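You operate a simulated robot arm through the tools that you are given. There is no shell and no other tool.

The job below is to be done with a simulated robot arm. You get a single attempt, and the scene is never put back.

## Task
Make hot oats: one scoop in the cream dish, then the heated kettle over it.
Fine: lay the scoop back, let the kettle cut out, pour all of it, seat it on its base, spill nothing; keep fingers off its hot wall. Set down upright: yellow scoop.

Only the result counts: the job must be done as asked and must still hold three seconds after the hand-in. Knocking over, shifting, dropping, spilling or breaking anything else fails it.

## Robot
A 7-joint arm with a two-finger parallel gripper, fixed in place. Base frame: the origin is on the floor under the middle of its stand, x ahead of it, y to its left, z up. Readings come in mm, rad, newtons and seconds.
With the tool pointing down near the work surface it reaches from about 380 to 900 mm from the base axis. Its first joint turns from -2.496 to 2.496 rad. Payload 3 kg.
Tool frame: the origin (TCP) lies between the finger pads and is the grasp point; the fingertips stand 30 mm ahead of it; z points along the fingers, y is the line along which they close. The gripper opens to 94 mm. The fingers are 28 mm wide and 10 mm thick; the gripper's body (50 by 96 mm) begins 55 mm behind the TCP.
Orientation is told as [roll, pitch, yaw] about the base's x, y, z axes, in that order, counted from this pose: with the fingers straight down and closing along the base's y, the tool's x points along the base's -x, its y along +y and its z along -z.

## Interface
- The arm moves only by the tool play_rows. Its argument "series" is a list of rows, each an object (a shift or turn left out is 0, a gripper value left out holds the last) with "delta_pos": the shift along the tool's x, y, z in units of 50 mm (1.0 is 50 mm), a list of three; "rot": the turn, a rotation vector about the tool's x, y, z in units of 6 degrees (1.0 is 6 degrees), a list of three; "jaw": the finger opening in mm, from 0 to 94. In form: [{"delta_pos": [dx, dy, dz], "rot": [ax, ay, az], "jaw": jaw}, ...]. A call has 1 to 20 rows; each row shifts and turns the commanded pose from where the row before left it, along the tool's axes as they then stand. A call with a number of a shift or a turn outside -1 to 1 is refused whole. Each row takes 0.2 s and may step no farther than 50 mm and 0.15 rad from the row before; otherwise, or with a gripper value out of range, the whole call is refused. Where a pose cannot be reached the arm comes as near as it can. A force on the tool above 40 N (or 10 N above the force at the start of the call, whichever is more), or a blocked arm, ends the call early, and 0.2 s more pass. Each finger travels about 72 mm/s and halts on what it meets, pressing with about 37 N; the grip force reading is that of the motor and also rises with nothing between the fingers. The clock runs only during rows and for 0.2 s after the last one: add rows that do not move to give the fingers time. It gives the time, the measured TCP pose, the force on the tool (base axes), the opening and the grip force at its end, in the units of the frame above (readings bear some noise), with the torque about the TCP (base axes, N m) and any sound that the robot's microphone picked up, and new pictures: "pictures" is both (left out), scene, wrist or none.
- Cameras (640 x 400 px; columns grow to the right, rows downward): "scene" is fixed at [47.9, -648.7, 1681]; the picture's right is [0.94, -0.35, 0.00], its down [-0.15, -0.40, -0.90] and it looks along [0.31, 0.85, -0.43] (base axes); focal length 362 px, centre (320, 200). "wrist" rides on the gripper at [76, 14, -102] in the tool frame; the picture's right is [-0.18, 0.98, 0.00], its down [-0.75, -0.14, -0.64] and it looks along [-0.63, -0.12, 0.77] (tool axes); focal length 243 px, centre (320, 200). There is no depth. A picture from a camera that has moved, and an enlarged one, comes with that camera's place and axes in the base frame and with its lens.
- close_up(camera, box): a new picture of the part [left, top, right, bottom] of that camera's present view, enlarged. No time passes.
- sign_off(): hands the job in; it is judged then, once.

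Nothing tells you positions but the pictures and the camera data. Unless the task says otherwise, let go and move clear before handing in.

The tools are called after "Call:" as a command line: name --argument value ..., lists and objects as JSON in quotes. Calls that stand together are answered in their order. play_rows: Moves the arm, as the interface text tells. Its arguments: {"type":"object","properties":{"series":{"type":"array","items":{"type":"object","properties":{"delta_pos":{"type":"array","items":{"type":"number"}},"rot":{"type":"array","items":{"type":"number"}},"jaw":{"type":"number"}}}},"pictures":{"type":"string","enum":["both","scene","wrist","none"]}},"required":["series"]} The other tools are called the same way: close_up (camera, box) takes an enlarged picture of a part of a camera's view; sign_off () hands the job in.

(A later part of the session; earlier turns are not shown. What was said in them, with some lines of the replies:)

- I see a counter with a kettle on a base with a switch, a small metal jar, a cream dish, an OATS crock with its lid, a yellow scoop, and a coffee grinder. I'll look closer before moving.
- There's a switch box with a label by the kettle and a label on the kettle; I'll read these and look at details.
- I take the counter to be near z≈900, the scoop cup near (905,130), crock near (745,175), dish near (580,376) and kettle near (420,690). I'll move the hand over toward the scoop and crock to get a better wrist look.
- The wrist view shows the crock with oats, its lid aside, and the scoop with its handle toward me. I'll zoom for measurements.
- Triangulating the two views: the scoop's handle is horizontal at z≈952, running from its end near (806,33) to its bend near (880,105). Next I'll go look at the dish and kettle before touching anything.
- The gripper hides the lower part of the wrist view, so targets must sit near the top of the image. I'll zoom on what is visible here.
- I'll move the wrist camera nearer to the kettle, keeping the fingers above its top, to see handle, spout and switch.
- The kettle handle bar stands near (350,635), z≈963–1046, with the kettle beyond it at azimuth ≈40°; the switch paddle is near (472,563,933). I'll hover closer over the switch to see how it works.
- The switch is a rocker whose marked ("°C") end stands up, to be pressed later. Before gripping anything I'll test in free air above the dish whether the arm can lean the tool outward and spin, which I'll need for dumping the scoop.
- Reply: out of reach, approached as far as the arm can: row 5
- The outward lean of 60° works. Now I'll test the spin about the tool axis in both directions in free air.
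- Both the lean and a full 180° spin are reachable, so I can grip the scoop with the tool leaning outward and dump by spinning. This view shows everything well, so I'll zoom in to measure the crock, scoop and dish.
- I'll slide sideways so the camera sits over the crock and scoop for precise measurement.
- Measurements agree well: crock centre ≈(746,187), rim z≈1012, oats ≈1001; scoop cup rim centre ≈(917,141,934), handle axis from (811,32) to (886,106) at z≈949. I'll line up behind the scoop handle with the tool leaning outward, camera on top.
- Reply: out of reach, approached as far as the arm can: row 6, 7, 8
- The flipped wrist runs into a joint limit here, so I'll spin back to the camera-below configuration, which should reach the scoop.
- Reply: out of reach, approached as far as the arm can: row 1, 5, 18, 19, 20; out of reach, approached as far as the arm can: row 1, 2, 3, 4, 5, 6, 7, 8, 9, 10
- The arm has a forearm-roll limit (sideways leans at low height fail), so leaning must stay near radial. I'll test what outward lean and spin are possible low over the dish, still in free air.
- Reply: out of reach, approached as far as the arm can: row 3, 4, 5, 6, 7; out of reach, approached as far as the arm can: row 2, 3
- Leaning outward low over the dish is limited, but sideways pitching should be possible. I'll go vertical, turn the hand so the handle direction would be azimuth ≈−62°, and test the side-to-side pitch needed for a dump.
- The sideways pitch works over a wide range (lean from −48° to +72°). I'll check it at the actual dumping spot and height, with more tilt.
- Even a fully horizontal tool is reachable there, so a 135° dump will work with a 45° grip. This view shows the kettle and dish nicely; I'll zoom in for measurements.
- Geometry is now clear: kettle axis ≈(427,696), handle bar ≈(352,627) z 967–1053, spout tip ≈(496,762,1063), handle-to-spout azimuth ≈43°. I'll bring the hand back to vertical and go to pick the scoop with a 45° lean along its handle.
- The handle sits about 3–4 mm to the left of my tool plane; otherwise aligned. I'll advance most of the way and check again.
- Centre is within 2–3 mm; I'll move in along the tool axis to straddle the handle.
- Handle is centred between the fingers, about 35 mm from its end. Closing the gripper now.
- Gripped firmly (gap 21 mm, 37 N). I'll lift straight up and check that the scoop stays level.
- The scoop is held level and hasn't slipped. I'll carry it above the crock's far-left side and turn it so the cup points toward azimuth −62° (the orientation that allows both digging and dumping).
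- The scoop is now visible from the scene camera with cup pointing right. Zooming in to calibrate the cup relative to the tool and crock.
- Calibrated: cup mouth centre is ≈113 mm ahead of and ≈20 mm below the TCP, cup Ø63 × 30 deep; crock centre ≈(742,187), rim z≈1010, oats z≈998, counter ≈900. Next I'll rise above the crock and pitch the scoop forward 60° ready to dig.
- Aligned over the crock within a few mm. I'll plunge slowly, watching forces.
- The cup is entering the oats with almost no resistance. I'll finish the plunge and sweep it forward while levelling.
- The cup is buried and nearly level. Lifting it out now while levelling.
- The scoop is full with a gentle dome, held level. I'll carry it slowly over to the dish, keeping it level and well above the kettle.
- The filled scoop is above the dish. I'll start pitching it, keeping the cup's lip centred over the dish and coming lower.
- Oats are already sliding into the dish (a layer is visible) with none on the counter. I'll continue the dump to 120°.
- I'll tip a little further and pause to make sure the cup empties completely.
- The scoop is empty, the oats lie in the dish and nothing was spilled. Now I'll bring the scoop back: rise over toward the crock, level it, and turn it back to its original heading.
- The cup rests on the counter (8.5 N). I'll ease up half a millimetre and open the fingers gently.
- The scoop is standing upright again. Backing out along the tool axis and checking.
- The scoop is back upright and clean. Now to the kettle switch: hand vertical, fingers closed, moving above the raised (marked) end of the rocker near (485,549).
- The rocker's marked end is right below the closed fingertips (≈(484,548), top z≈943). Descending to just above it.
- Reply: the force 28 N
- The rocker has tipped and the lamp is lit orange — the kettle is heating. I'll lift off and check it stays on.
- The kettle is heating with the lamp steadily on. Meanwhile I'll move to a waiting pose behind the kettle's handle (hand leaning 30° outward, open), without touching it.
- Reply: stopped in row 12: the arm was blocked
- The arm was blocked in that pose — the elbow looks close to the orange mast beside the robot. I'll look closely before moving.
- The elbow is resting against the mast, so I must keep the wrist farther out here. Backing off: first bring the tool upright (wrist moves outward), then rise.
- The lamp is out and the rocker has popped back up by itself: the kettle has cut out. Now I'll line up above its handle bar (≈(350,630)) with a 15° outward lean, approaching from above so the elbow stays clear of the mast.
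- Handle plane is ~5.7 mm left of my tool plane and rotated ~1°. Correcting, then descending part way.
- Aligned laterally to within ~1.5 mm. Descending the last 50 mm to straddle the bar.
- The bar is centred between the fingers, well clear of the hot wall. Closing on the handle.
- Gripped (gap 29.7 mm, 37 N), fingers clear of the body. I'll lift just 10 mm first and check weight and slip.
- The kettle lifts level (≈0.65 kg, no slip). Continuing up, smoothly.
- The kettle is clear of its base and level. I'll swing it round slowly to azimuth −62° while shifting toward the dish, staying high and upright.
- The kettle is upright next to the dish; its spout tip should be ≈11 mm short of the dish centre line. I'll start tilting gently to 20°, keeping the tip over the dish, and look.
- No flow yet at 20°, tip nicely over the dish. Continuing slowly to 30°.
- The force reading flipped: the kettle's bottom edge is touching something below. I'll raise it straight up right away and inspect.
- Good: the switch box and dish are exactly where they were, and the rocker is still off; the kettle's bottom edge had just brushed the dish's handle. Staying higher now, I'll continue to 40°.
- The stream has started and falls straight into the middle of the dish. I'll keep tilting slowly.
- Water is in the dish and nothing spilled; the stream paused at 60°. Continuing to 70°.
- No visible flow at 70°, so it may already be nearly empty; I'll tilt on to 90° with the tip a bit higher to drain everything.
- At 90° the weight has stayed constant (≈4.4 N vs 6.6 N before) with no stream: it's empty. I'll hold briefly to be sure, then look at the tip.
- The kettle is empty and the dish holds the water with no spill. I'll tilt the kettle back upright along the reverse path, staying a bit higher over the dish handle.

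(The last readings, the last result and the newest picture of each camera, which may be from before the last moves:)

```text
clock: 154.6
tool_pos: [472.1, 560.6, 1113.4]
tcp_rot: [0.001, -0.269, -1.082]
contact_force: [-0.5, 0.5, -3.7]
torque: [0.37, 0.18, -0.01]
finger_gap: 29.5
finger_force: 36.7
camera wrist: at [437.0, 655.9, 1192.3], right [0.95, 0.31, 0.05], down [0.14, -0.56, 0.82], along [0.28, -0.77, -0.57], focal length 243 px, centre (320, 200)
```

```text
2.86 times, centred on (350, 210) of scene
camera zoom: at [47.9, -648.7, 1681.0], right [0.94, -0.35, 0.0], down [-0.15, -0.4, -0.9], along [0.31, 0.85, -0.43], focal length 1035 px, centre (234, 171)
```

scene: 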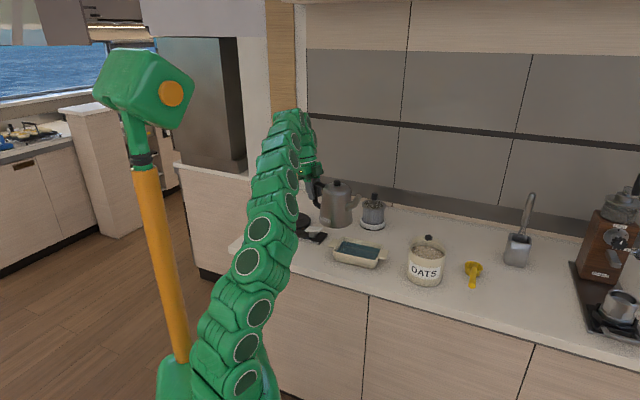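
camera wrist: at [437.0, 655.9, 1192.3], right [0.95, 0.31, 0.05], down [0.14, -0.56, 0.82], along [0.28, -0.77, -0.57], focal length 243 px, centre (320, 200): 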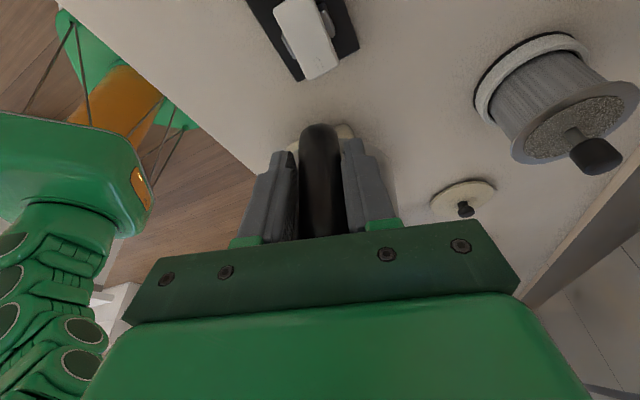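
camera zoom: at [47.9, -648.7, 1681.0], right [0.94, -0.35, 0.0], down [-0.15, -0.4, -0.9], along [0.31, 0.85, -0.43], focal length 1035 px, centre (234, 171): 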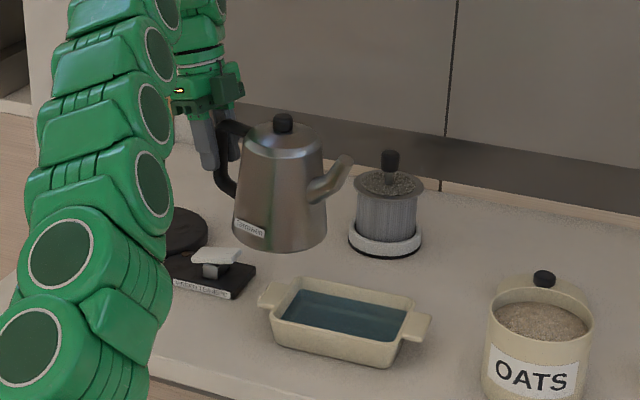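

The kettle is upright again with no slip in the grip. Swinging it back above its base by the reverse route.

Call:
play_rows --series '[{"delta_pos": [0.1291, -0.0882, -0.0358], "rot": [-0.263, 0, -0.949]}, {"delta_pos": [0.137, -0.074, -0.038], "rot": [-0.263, 0, -0.949]}, {"delta_pos": [0.1438, -0.059, -0.0398], "rot": [-0.263, 0, -0.949]}, {"delta_pos": [0.1488, -0.0432, -0.0412], "rot": [-0.263, 0, -0.949]}, {"delta_pos": [0.1522, -0.0272, -0.0422], "rot": [-0.263, 0, -0.949]}, {"delta_pos": [0.1542, -0.0108, -0.0427], "rot": [-0.263, 0, -0.949]}, {"delta_pos": [0.1544, 0.0058, -0.0428], "rot": [-0.263, 0, -0.949]}, {"delta_pos": [0.153, 0.0222, -0.0424], "rot": [-0.263, 0, -0.949]}, {"delta_pos": [0.1501, 0.0386, -0.0416], "rot": [-0.263, 0, -0.949]}, {"delta_pos": [0.1455, 0.0544, -0.0403], "rot": [-0.263, 0, -0.949]}, {"delta_pos": [0.1393, 0.0696, -0.0386], "rot": [-0.263, 0, -0.949]}, {"delta_pos": [0.1316, 0.084, -0.0365], "rot": [-0.263, 0, -0.949]}, {"delta_pos": [0.1226, 0.0978, -0.034], "rot": [-0.263, 0, -0.949]}, {"delta_pos": [0.1122, 0.1102, -0.0311], "rot": [-0.263, 0, -0.949]}, {"delta_pos": [0.1006, 0.1216, -0.0279], "rot": [-0.263, 0, -0.949]}, {"delta_pos": [0.0881, 0.1318, -0.0244], "rot": [-0.263, 0, -0.949]}, {"delta_pos": [0.0746, 0.1406, -0.0207], "rot": [-0.263, 0, -0.949]}, {"delta_pos": [0.0603, 0.1478, -0.0167], "rot": [-0.263, 0, -0.949]}, {}]' --pictures "both"

Call:
close_up --camera "scene" --box '[230, 120, 350, 250]'

```text
clock: 158.6
tool_pos: [346.1, 630.0, 1113.4]
tcp_rot: [0.0, -0.272, 0.776]
contact_force: [-0.8, -1.4, -3.6]
torque: [-0.34, 0.3, -0.03]
finger_gap: 29.5
finger_force: 37.1
camera wrist: at [264.0, 568.5, 1192.0], right [-0.56, 0.83, 0.05], down [0.49, 0.29, 0.82], along [0.66, 0.49, -0.57], focal length 243 px, centre (320, 200)
```

scene: 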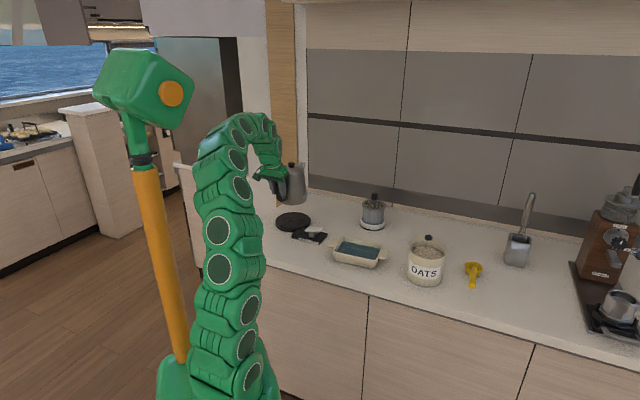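
wrist: 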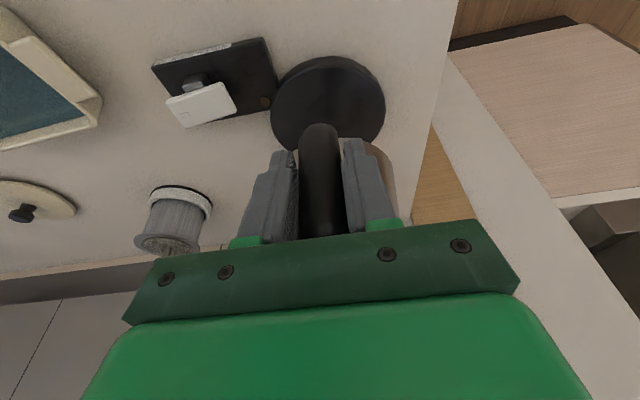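

```text
3.08 times, centred on (290, 185) of scene
camera zoom: at [47.9, -648.7, 1681.0], right [0.94, -0.35, 0.0], down [-0.15, -0.4, -0.9], along [0.31, 0.85, -0.43], focal length 1114 px, centre (412, 246)
```

zoom: 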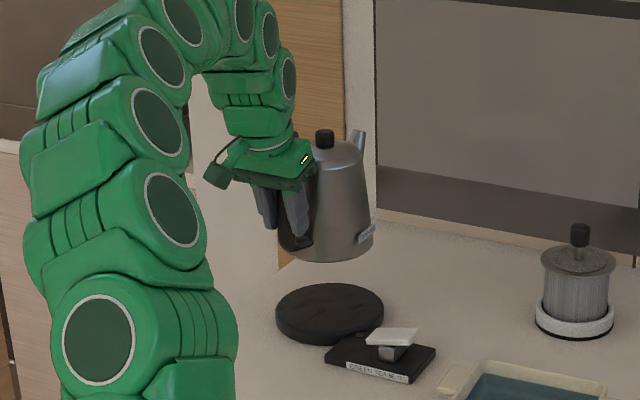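

Right above the base again (within 1 mm of the lift-off line). Lowering, with a check before seating.

Call:
play_rows --series '[{"delta_pos": [0.08, 0, 0.289]}, {"delta_pos": [0.1068, 0, 0.3854]}, {"delta_pos": [0.1068, 0, 0.3854]}, {"delta_pos": [0.08, 0, 0.289]}, {"delta_pos": [0.0374, 0, 0.1349]}, {}, {}]' --pictures "both"

Call:
close_up --camera "scene" --box '[240, 150, 340, 240]'

Call:
close_up --camera "wrist" --box '[220, 60, 430, 240]'

```text
clock: 160.2
tool_pos: [346.4, 630.1, 1036.0]
tcp_rot: [0.003, -0.272, 0.776]
contact_force: [-1.3, 0.1, -4.1]
torque: [-0.31, 0.31, 0.01]
finger_gap: 29.5
finger_force: 37.1
camera wrist: at [263.7, 568.7, 1116.0], right [-0.56, 0.83, 0.05], down [0.49, 0.29, 0.82], along [0.66, 0.49, -0.57], focal length 243 px, centre (320, 200)
```

scene: 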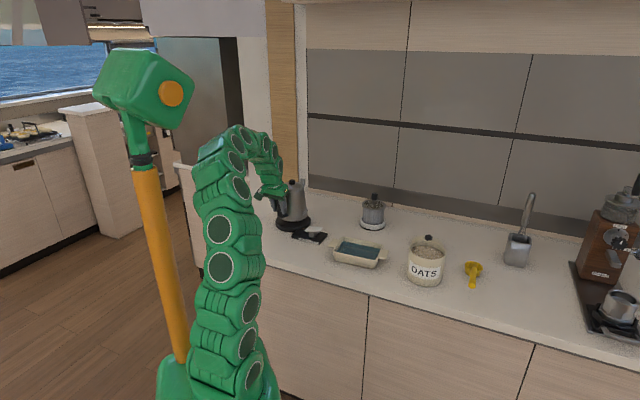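
wrist: 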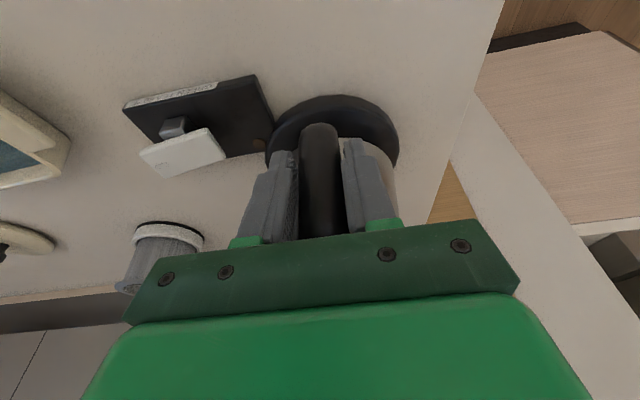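

```text
4.44 times, centred on (290, 195) of scene
camera zoom: at [47.9, -648.7, 1681.0], right [0.94, -0.35, 0.0], down [-0.15, -0.4, -0.9], along [0.31, 0.85, -0.43], focal length 1610 px, centre (453, 222)
```

zoom: 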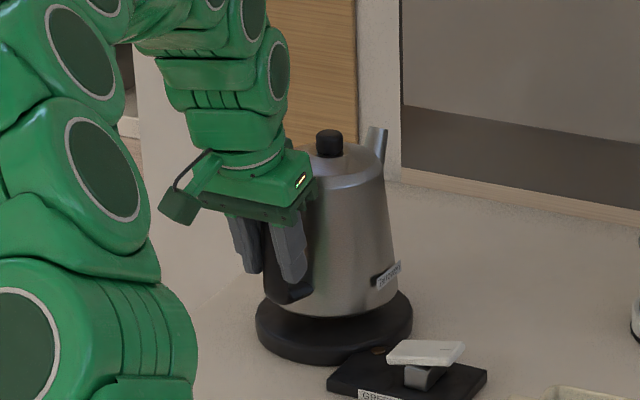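

```text
2.22 times, centred on (325, 150) of wrist
camera zoom: at [263.7, 568.7, 1116.0], right [-0.56, 0.83, 0.05], down [0.49, 0.29, 0.82], along [0.66, 0.49, -0.57], focal length 539 px, centre (309, 311)
```

zoom: 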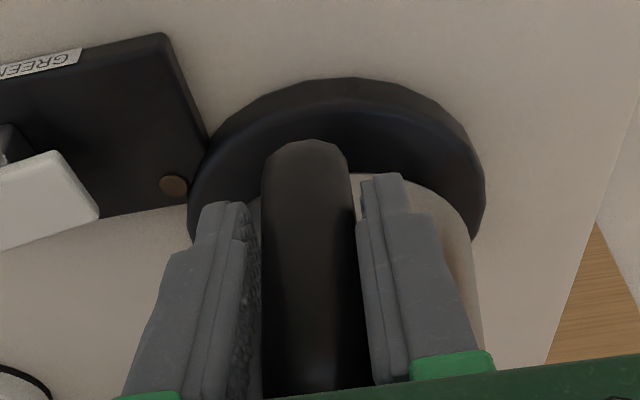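

Call:
play_rows --series '[{"delta_pos": [0.0206, 0.0097, -0.0057]}, {"delta_pos": [0.0534, 0, 0.1927]}, {"delta_pos": [0.0374, 0, 0.1349]}, {"delta_pos": [0.0107, 0, 0.0385]}, {}, {}]' --pictures "none"

```text
clock: 161.6
tool_pos: [345.1, 630.3, 1017.4]
tcp_rot: [-0.001, -0.271, 0.774]
contact_force: [0.3, 0.4, -4.0]
torque: [-0.33, 0.3, -0.01]
finger_gap: 29.7
finger_force: 36.4
```

Call:
play_rows --series '[{"delta_pos": [0.008, 0, 0.0289]}, {"delta_pos": [0.008, 0, 0.0289]}, {}, {}]' --pictures "none"

```text
clock: 162.6
tool_pos: [345.4, 630.4, 1016.6]
tcp_rot: [0.004, -0.273, 0.775]
contact_force: [-3.2, -4.7, 8.3]
torque: [0.97, -0.93, 0.05]
finger_gap: 29.6
finger_force: 36.8
```

Call:
close_up --camera "scene" --box '[260, 170, 330, 240]'

Call:
close_up --camera "wrist" --box '[220, 60, 430, 240]'

```text
5.71 times, centred on (295, 205) of scene
camera zoom: at [47.9, -648.7, 1681.0], right [0.94, -0.35, 0.0], down [-0.15, -0.4, -0.9], along [0.31, 0.85, -0.43], focal length 2070 px, centre (463, 171)
```

zoom: 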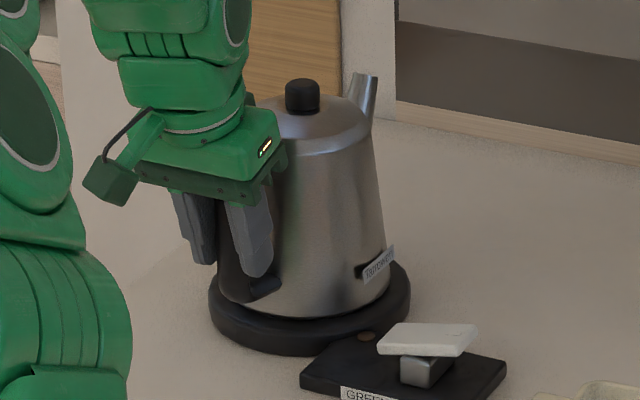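

```text
2.22 times, centred on (325, 150) of wrist
camera zoom: at [261.9, 568.7, 1094.7], right [-0.56, 0.83, 0.05], down [0.49, 0.29, 0.82], along [0.66, 0.49, -0.57], focal length 539 px, centre (309, 311)
```

zoom: 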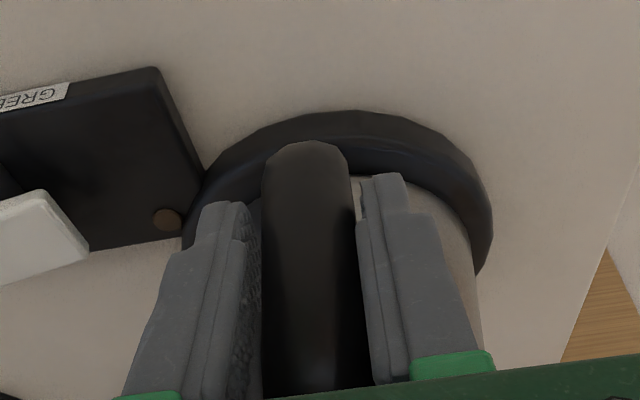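

The spout-side edge is touching first, so the kettle sits about 1° nose-down in the grip. I'll tip it back by that degree and lower the rest gently.

Call:
play_rows --series '[{"rot": [0, -0.183, 0]}, {"delta_pos": [0.0053, 0, 0.0193]}, {"delta_pos": [0.0053, 0, 0.0193]}, {}, {}]' --pictures "none"

```text
clock: 163.8
tool_pos: [345.2, 629.6, 1013.8]
tcp_rot: [0.001, -0.292, 0.776]
contact_force: [1.1, -0.1, -1.0]
torque: [-0.17, 0.13, -0.01]
finger_gap: 29.5
finger_force: 37.4
```

Call:
play_rows --series '[{"delta_pos": [0.0037, 0, 0.0135]}, {}, {}]' --pictures "scene"

Call:
close_up --camera "scene" --box '[240, 150, 340, 240]'

```text
clock: 164.6
tool_pos: [344.9, 629.1, 1013.5]
tcp_rot: [0.003, -0.293, 0.774]
contact_force: [-2.7, 0.1, 10.1]
torque: [0.0, 0.08, 0.05]
finger_gap: 29.8
finger_force: 36.9
```

scene: 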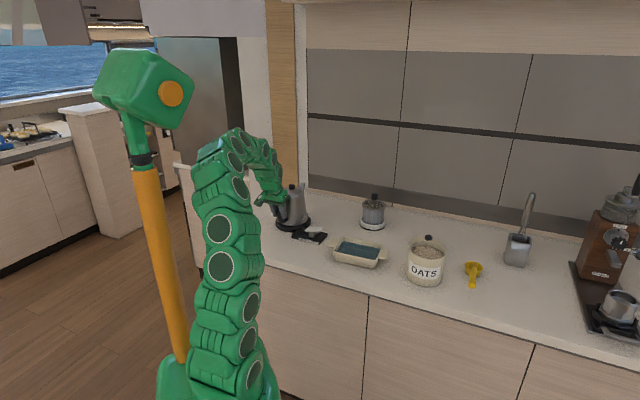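

```text
4.44 times, centred on (290, 195) of scene
camera zoom: at [47.9, -648.7, 1681.0], right [0.94, -0.35, 0.0], down [-0.15, -0.4, -0.9], along [0.31, 0.85, -0.43], focal length 1610 px, centre (453, 222)
```

zoom: 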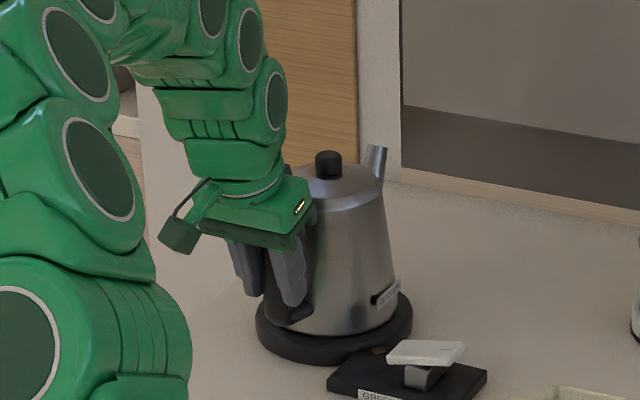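

The kettle is seated exactly as in the original picture. Easing off slightly and opening the fingers gently.

Call:
play_rows --series '[{"delta_pos": [-0.0024, 0, -0.0087]}, {}, {"jaw": 34}, {"jaw": 40}, {"jaw": 52}, {"jaw": 70}, {"jaw": 90}, {}, {}]' --pictures "both"

Call:
close_up --camera "wrist" --box '[220, 60, 430, 240]'

Call:
close_up --camera "scene" --box '[240, 150, 340, 240]'

```text
clock: 166.6
tool_pos: [346.6, 630.4, 1013.5]
tcp_rot: [0.0, -0.292, 0.775]
contact_force: [0.2, -0.6, 0.6]
torque: [-0.04, 0.0, 0.0]
finger_gap: 90.0
finger_force: 0.0
camera wrist: at [261.6, 567.6, 1090.2], right [-0.56, 0.83, 0.05], down [0.48, 0.28, 0.83], along [0.67, 0.49, -0.55], focal length 243 px, centre (320, 200)
```

scene: 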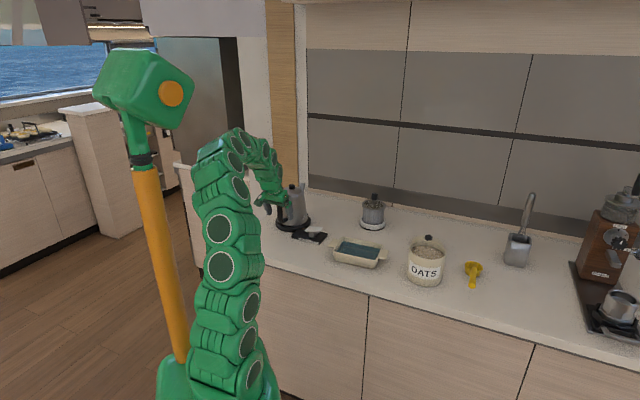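
wrist: 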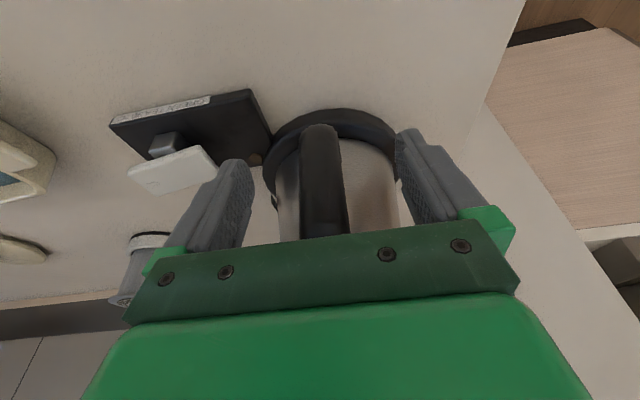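

```text
2.22 times, centred on (325, 150) of wrist
camera zoom: at [261.6, 567.6, 1090.2], right [-0.56, 0.83, 0.05], down [0.48, 0.28, 0.83], along [0.67, 0.49, -0.55], focal length 539 px, centre (309, 311)
```

zoom: 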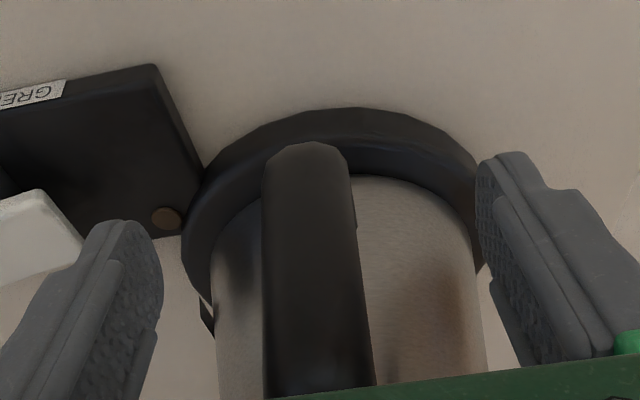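

```text
4.44 times, centred on (290, 195) of scene
camera zoom: at [47.9, -648.7, 1681.0], right [0.94, -0.35, 0.0], down [-0.15, -0.4, -0.9], along [0.31, 0.85, -0.43], focal length 1610 px, centre (453, 222)
```

zoom: 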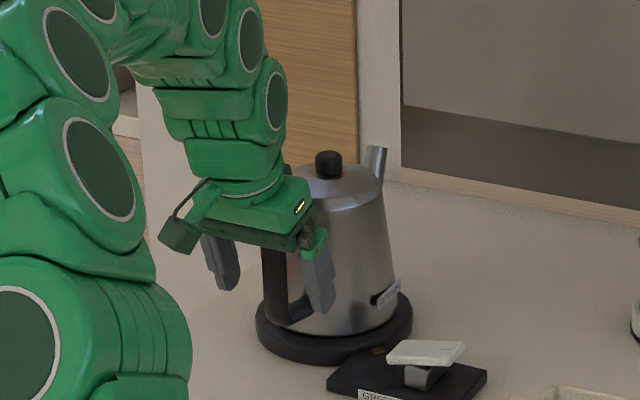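

Released; the kettle stands flat on its base and the fingers never touched its wall. Rising straight up and away.

Call:
play_rows --series '[{"delta_pos": [-0.09, 0, -0.3]}, {"delta_pos": [-0.184, 0, -0.613]}, {"delta_pos": [-0.184, 0, -0.613]}, {"delta_pos": [-0.184, 0, -0.613]}, {"delta_pos": [-0.184, 0, -0.613]}, {}]' --pictures "both"

Call:
close_up --camera "scene" --box '[240, 150, 340, 250]'

```text
clock: 168.0
tool_pos: [345.7, 627.5, 1157.1]
tcp_rot: [0.002, -0.291, 0.776]
contact_force: [-0.5, 0.1, -0.9]
torque: [-0.02, 0.0, -0.02]
finger_gap: 90.0
finger_force: 0.1
camera wrist: at [261.9, 566.2, 1233.9], right [-0.56, 0.83, 0.05], down [0.48, 0.27, 0.83], along [0.67, 0.49, -0.55], focal length 243 px, centre (320, 200)
```

scene: 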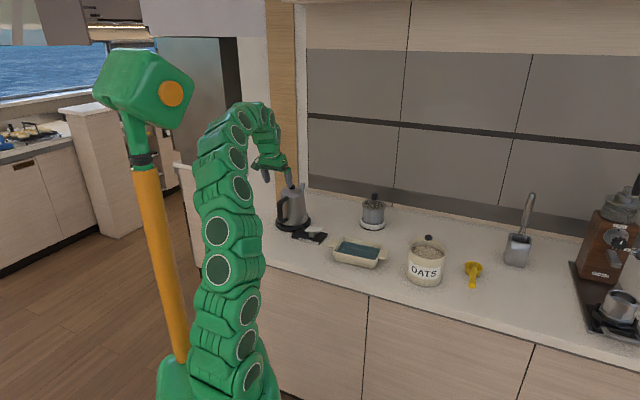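
wrist: 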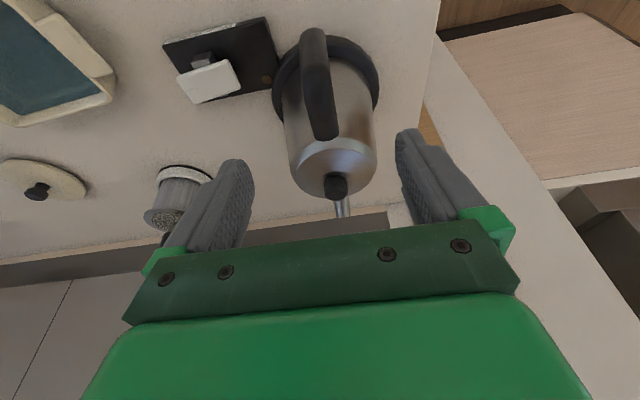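

```text
4.00 times, centred on (290, 200) of scene
camera zoom: at [47.9, -648.7, 1681.0], right [0.94, -0.35, 0.0], down [-0.15, -0.4, -0.9], along [0.31, 0.85, -0.43], focal length 1449 px, centre (440, 200)
```

zoom: 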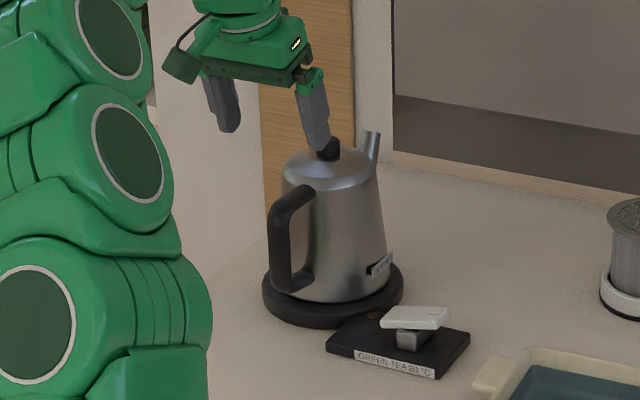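

Everything around the kettle is in place. I'll bring the hand to vertical and move clear, then inspect the whole counter.

Call:
play_rows --series '[{"rot": [0, 1, 0]}, {"rot": [0, 1, 0]}, {"rot": [0, 0.78, 0]}, {"delta_pos": [0.207, -0.8365, -0.1075]}, {"delta_pos": [0.207, -0.8365, -0.1075]}, {"delta_pos": [0.207, -0.8365, -0.1075]}, {"delta_pos": [0.207, -0.8365, -0.1075]}, {"delta_pos": [0.207, -0.8365, -0.1075]}, {"delta_pos": [0.207, -0.8365, -0.1075]}, {"delta_pos": [0.207, -0.8365, -0.1075]}, {"delta_pos": [0.207, -0.8365, -0.1075]}, {"delta_pos": [0.6, -0.6, 0]}, {"delta_pos": [0.6, -0.6, 0]}, {}]' --pictures "both"

Call:
close_up --camera "scene" --box '[310, 200, 430, 290]'

Call:
close_up --camera "scene" --box '[390, 210, 510, 300]'

Call:
close_up --camera "scene" --box '[250, 170, 350, 250]'

```text
clock: 171.0
tool_pos: [522.4, 248.9, 1200.2]
tcp_rot: [0.0, 0.001, 0.775]
contact_force: [0.1, 0.0, -0.2]
torque: [0.0, 0.01, 0.0]
finger_gap: 90.0
finger_force: 0.0
camera wrist: at [456.3, 204.3, 1302.7], right [-0.56, 0.83, 0.0], down [0.64, 0.43, 0.64], along [0.53, 0.36, -0.77], focal length 243 px, centre (320, 200)
```

scene: 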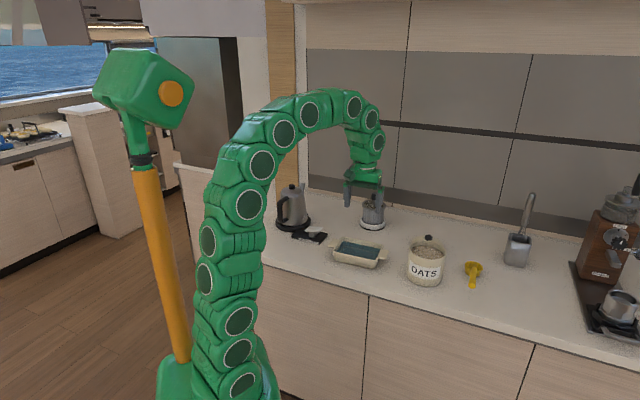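
wrist: 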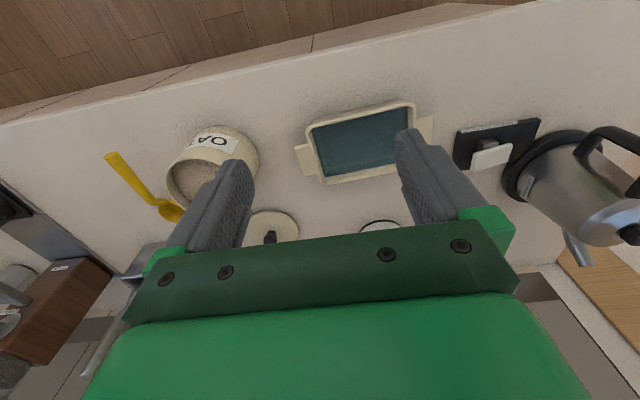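

```text
4.44 times, centred on (370, 245) of scene
camera zoom: at [47.9, -648.7, 1681.0], right [0.94, -0.35, 0.0], down [-0.15, -0.4, -0.9], along [0.31, 0.85, -0.43], focal length 1610 px, centre (98, 0)
```

zoom: 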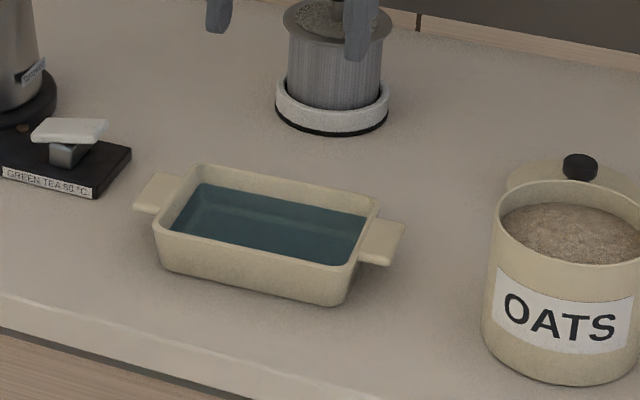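

```text
4.44 times, centred on (450, 255) of scene
camera zoom: at [47.9, -648.7, 1681.0], right [0.94, -0.35, 0.0], down [-0.15, -0.4, -0.9], along [0.31, 0.85, -0.43], focal length 1610 px, centre (-258, -44)
```

zoom: 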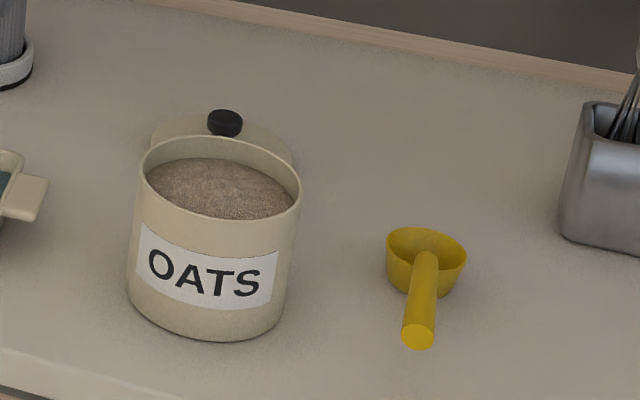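

```text
5.00 times, centred on (300, 210) of scene
camera zoom: at [47.9, -648.7, 1681.0], right [0.94, -0.35, 0.0], down [-0.15, -0.4, -0.9], along [0.31, 0.85, -0.43], focal length 1811 px, centre (420, 150)
```

zoom: 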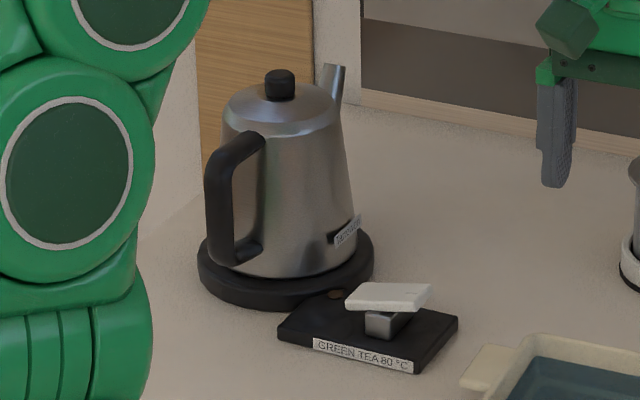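

The oats are in the cream dish under the kettle's water, and the scoop stands upright where it was. The empty kettle is seated on its base with the rocker off, nothing is spilled or shifted, and the hand is clear. Handing in.

Call:
sign_off

```text
The job is handed in.
```

The hot oats are made and the job is handed in. One scoop of oats is in the cream dish, with all the kettle's water poured over it.

- **Scoop:** it filled fully, emptied over the dish, and now stands upright where it was.
- **Kettle heating:** I pressed the rocker and the lamp lit. After about five seconds the lamp went out and the rocker popped back up on its own, before I lifted the kettle. The microphone reported no click, so I am judging the cut-out by the lamp and rocker alone.
- **Pour:** the kettle went from about 6.6 N to a steady 3.9 N and nothing more came out past 60° of tilt, so I take it as empty. I saw no spill.
- **Kettle back on base:** it is seated flat where it started, switch off. The fingers stayed on the handle.

Two contacts happened along the way:

- **Elbow and mast:** while I was lining up on the kettle, the elbow came up against the orange mast beside the robot.
- **Kettle and dish:** early in the pour, the kettle's bottom edge touched something below, most likely the dish's handle.

I compared the dish and switch box with the first pictures after the second contact, and neither had moved.
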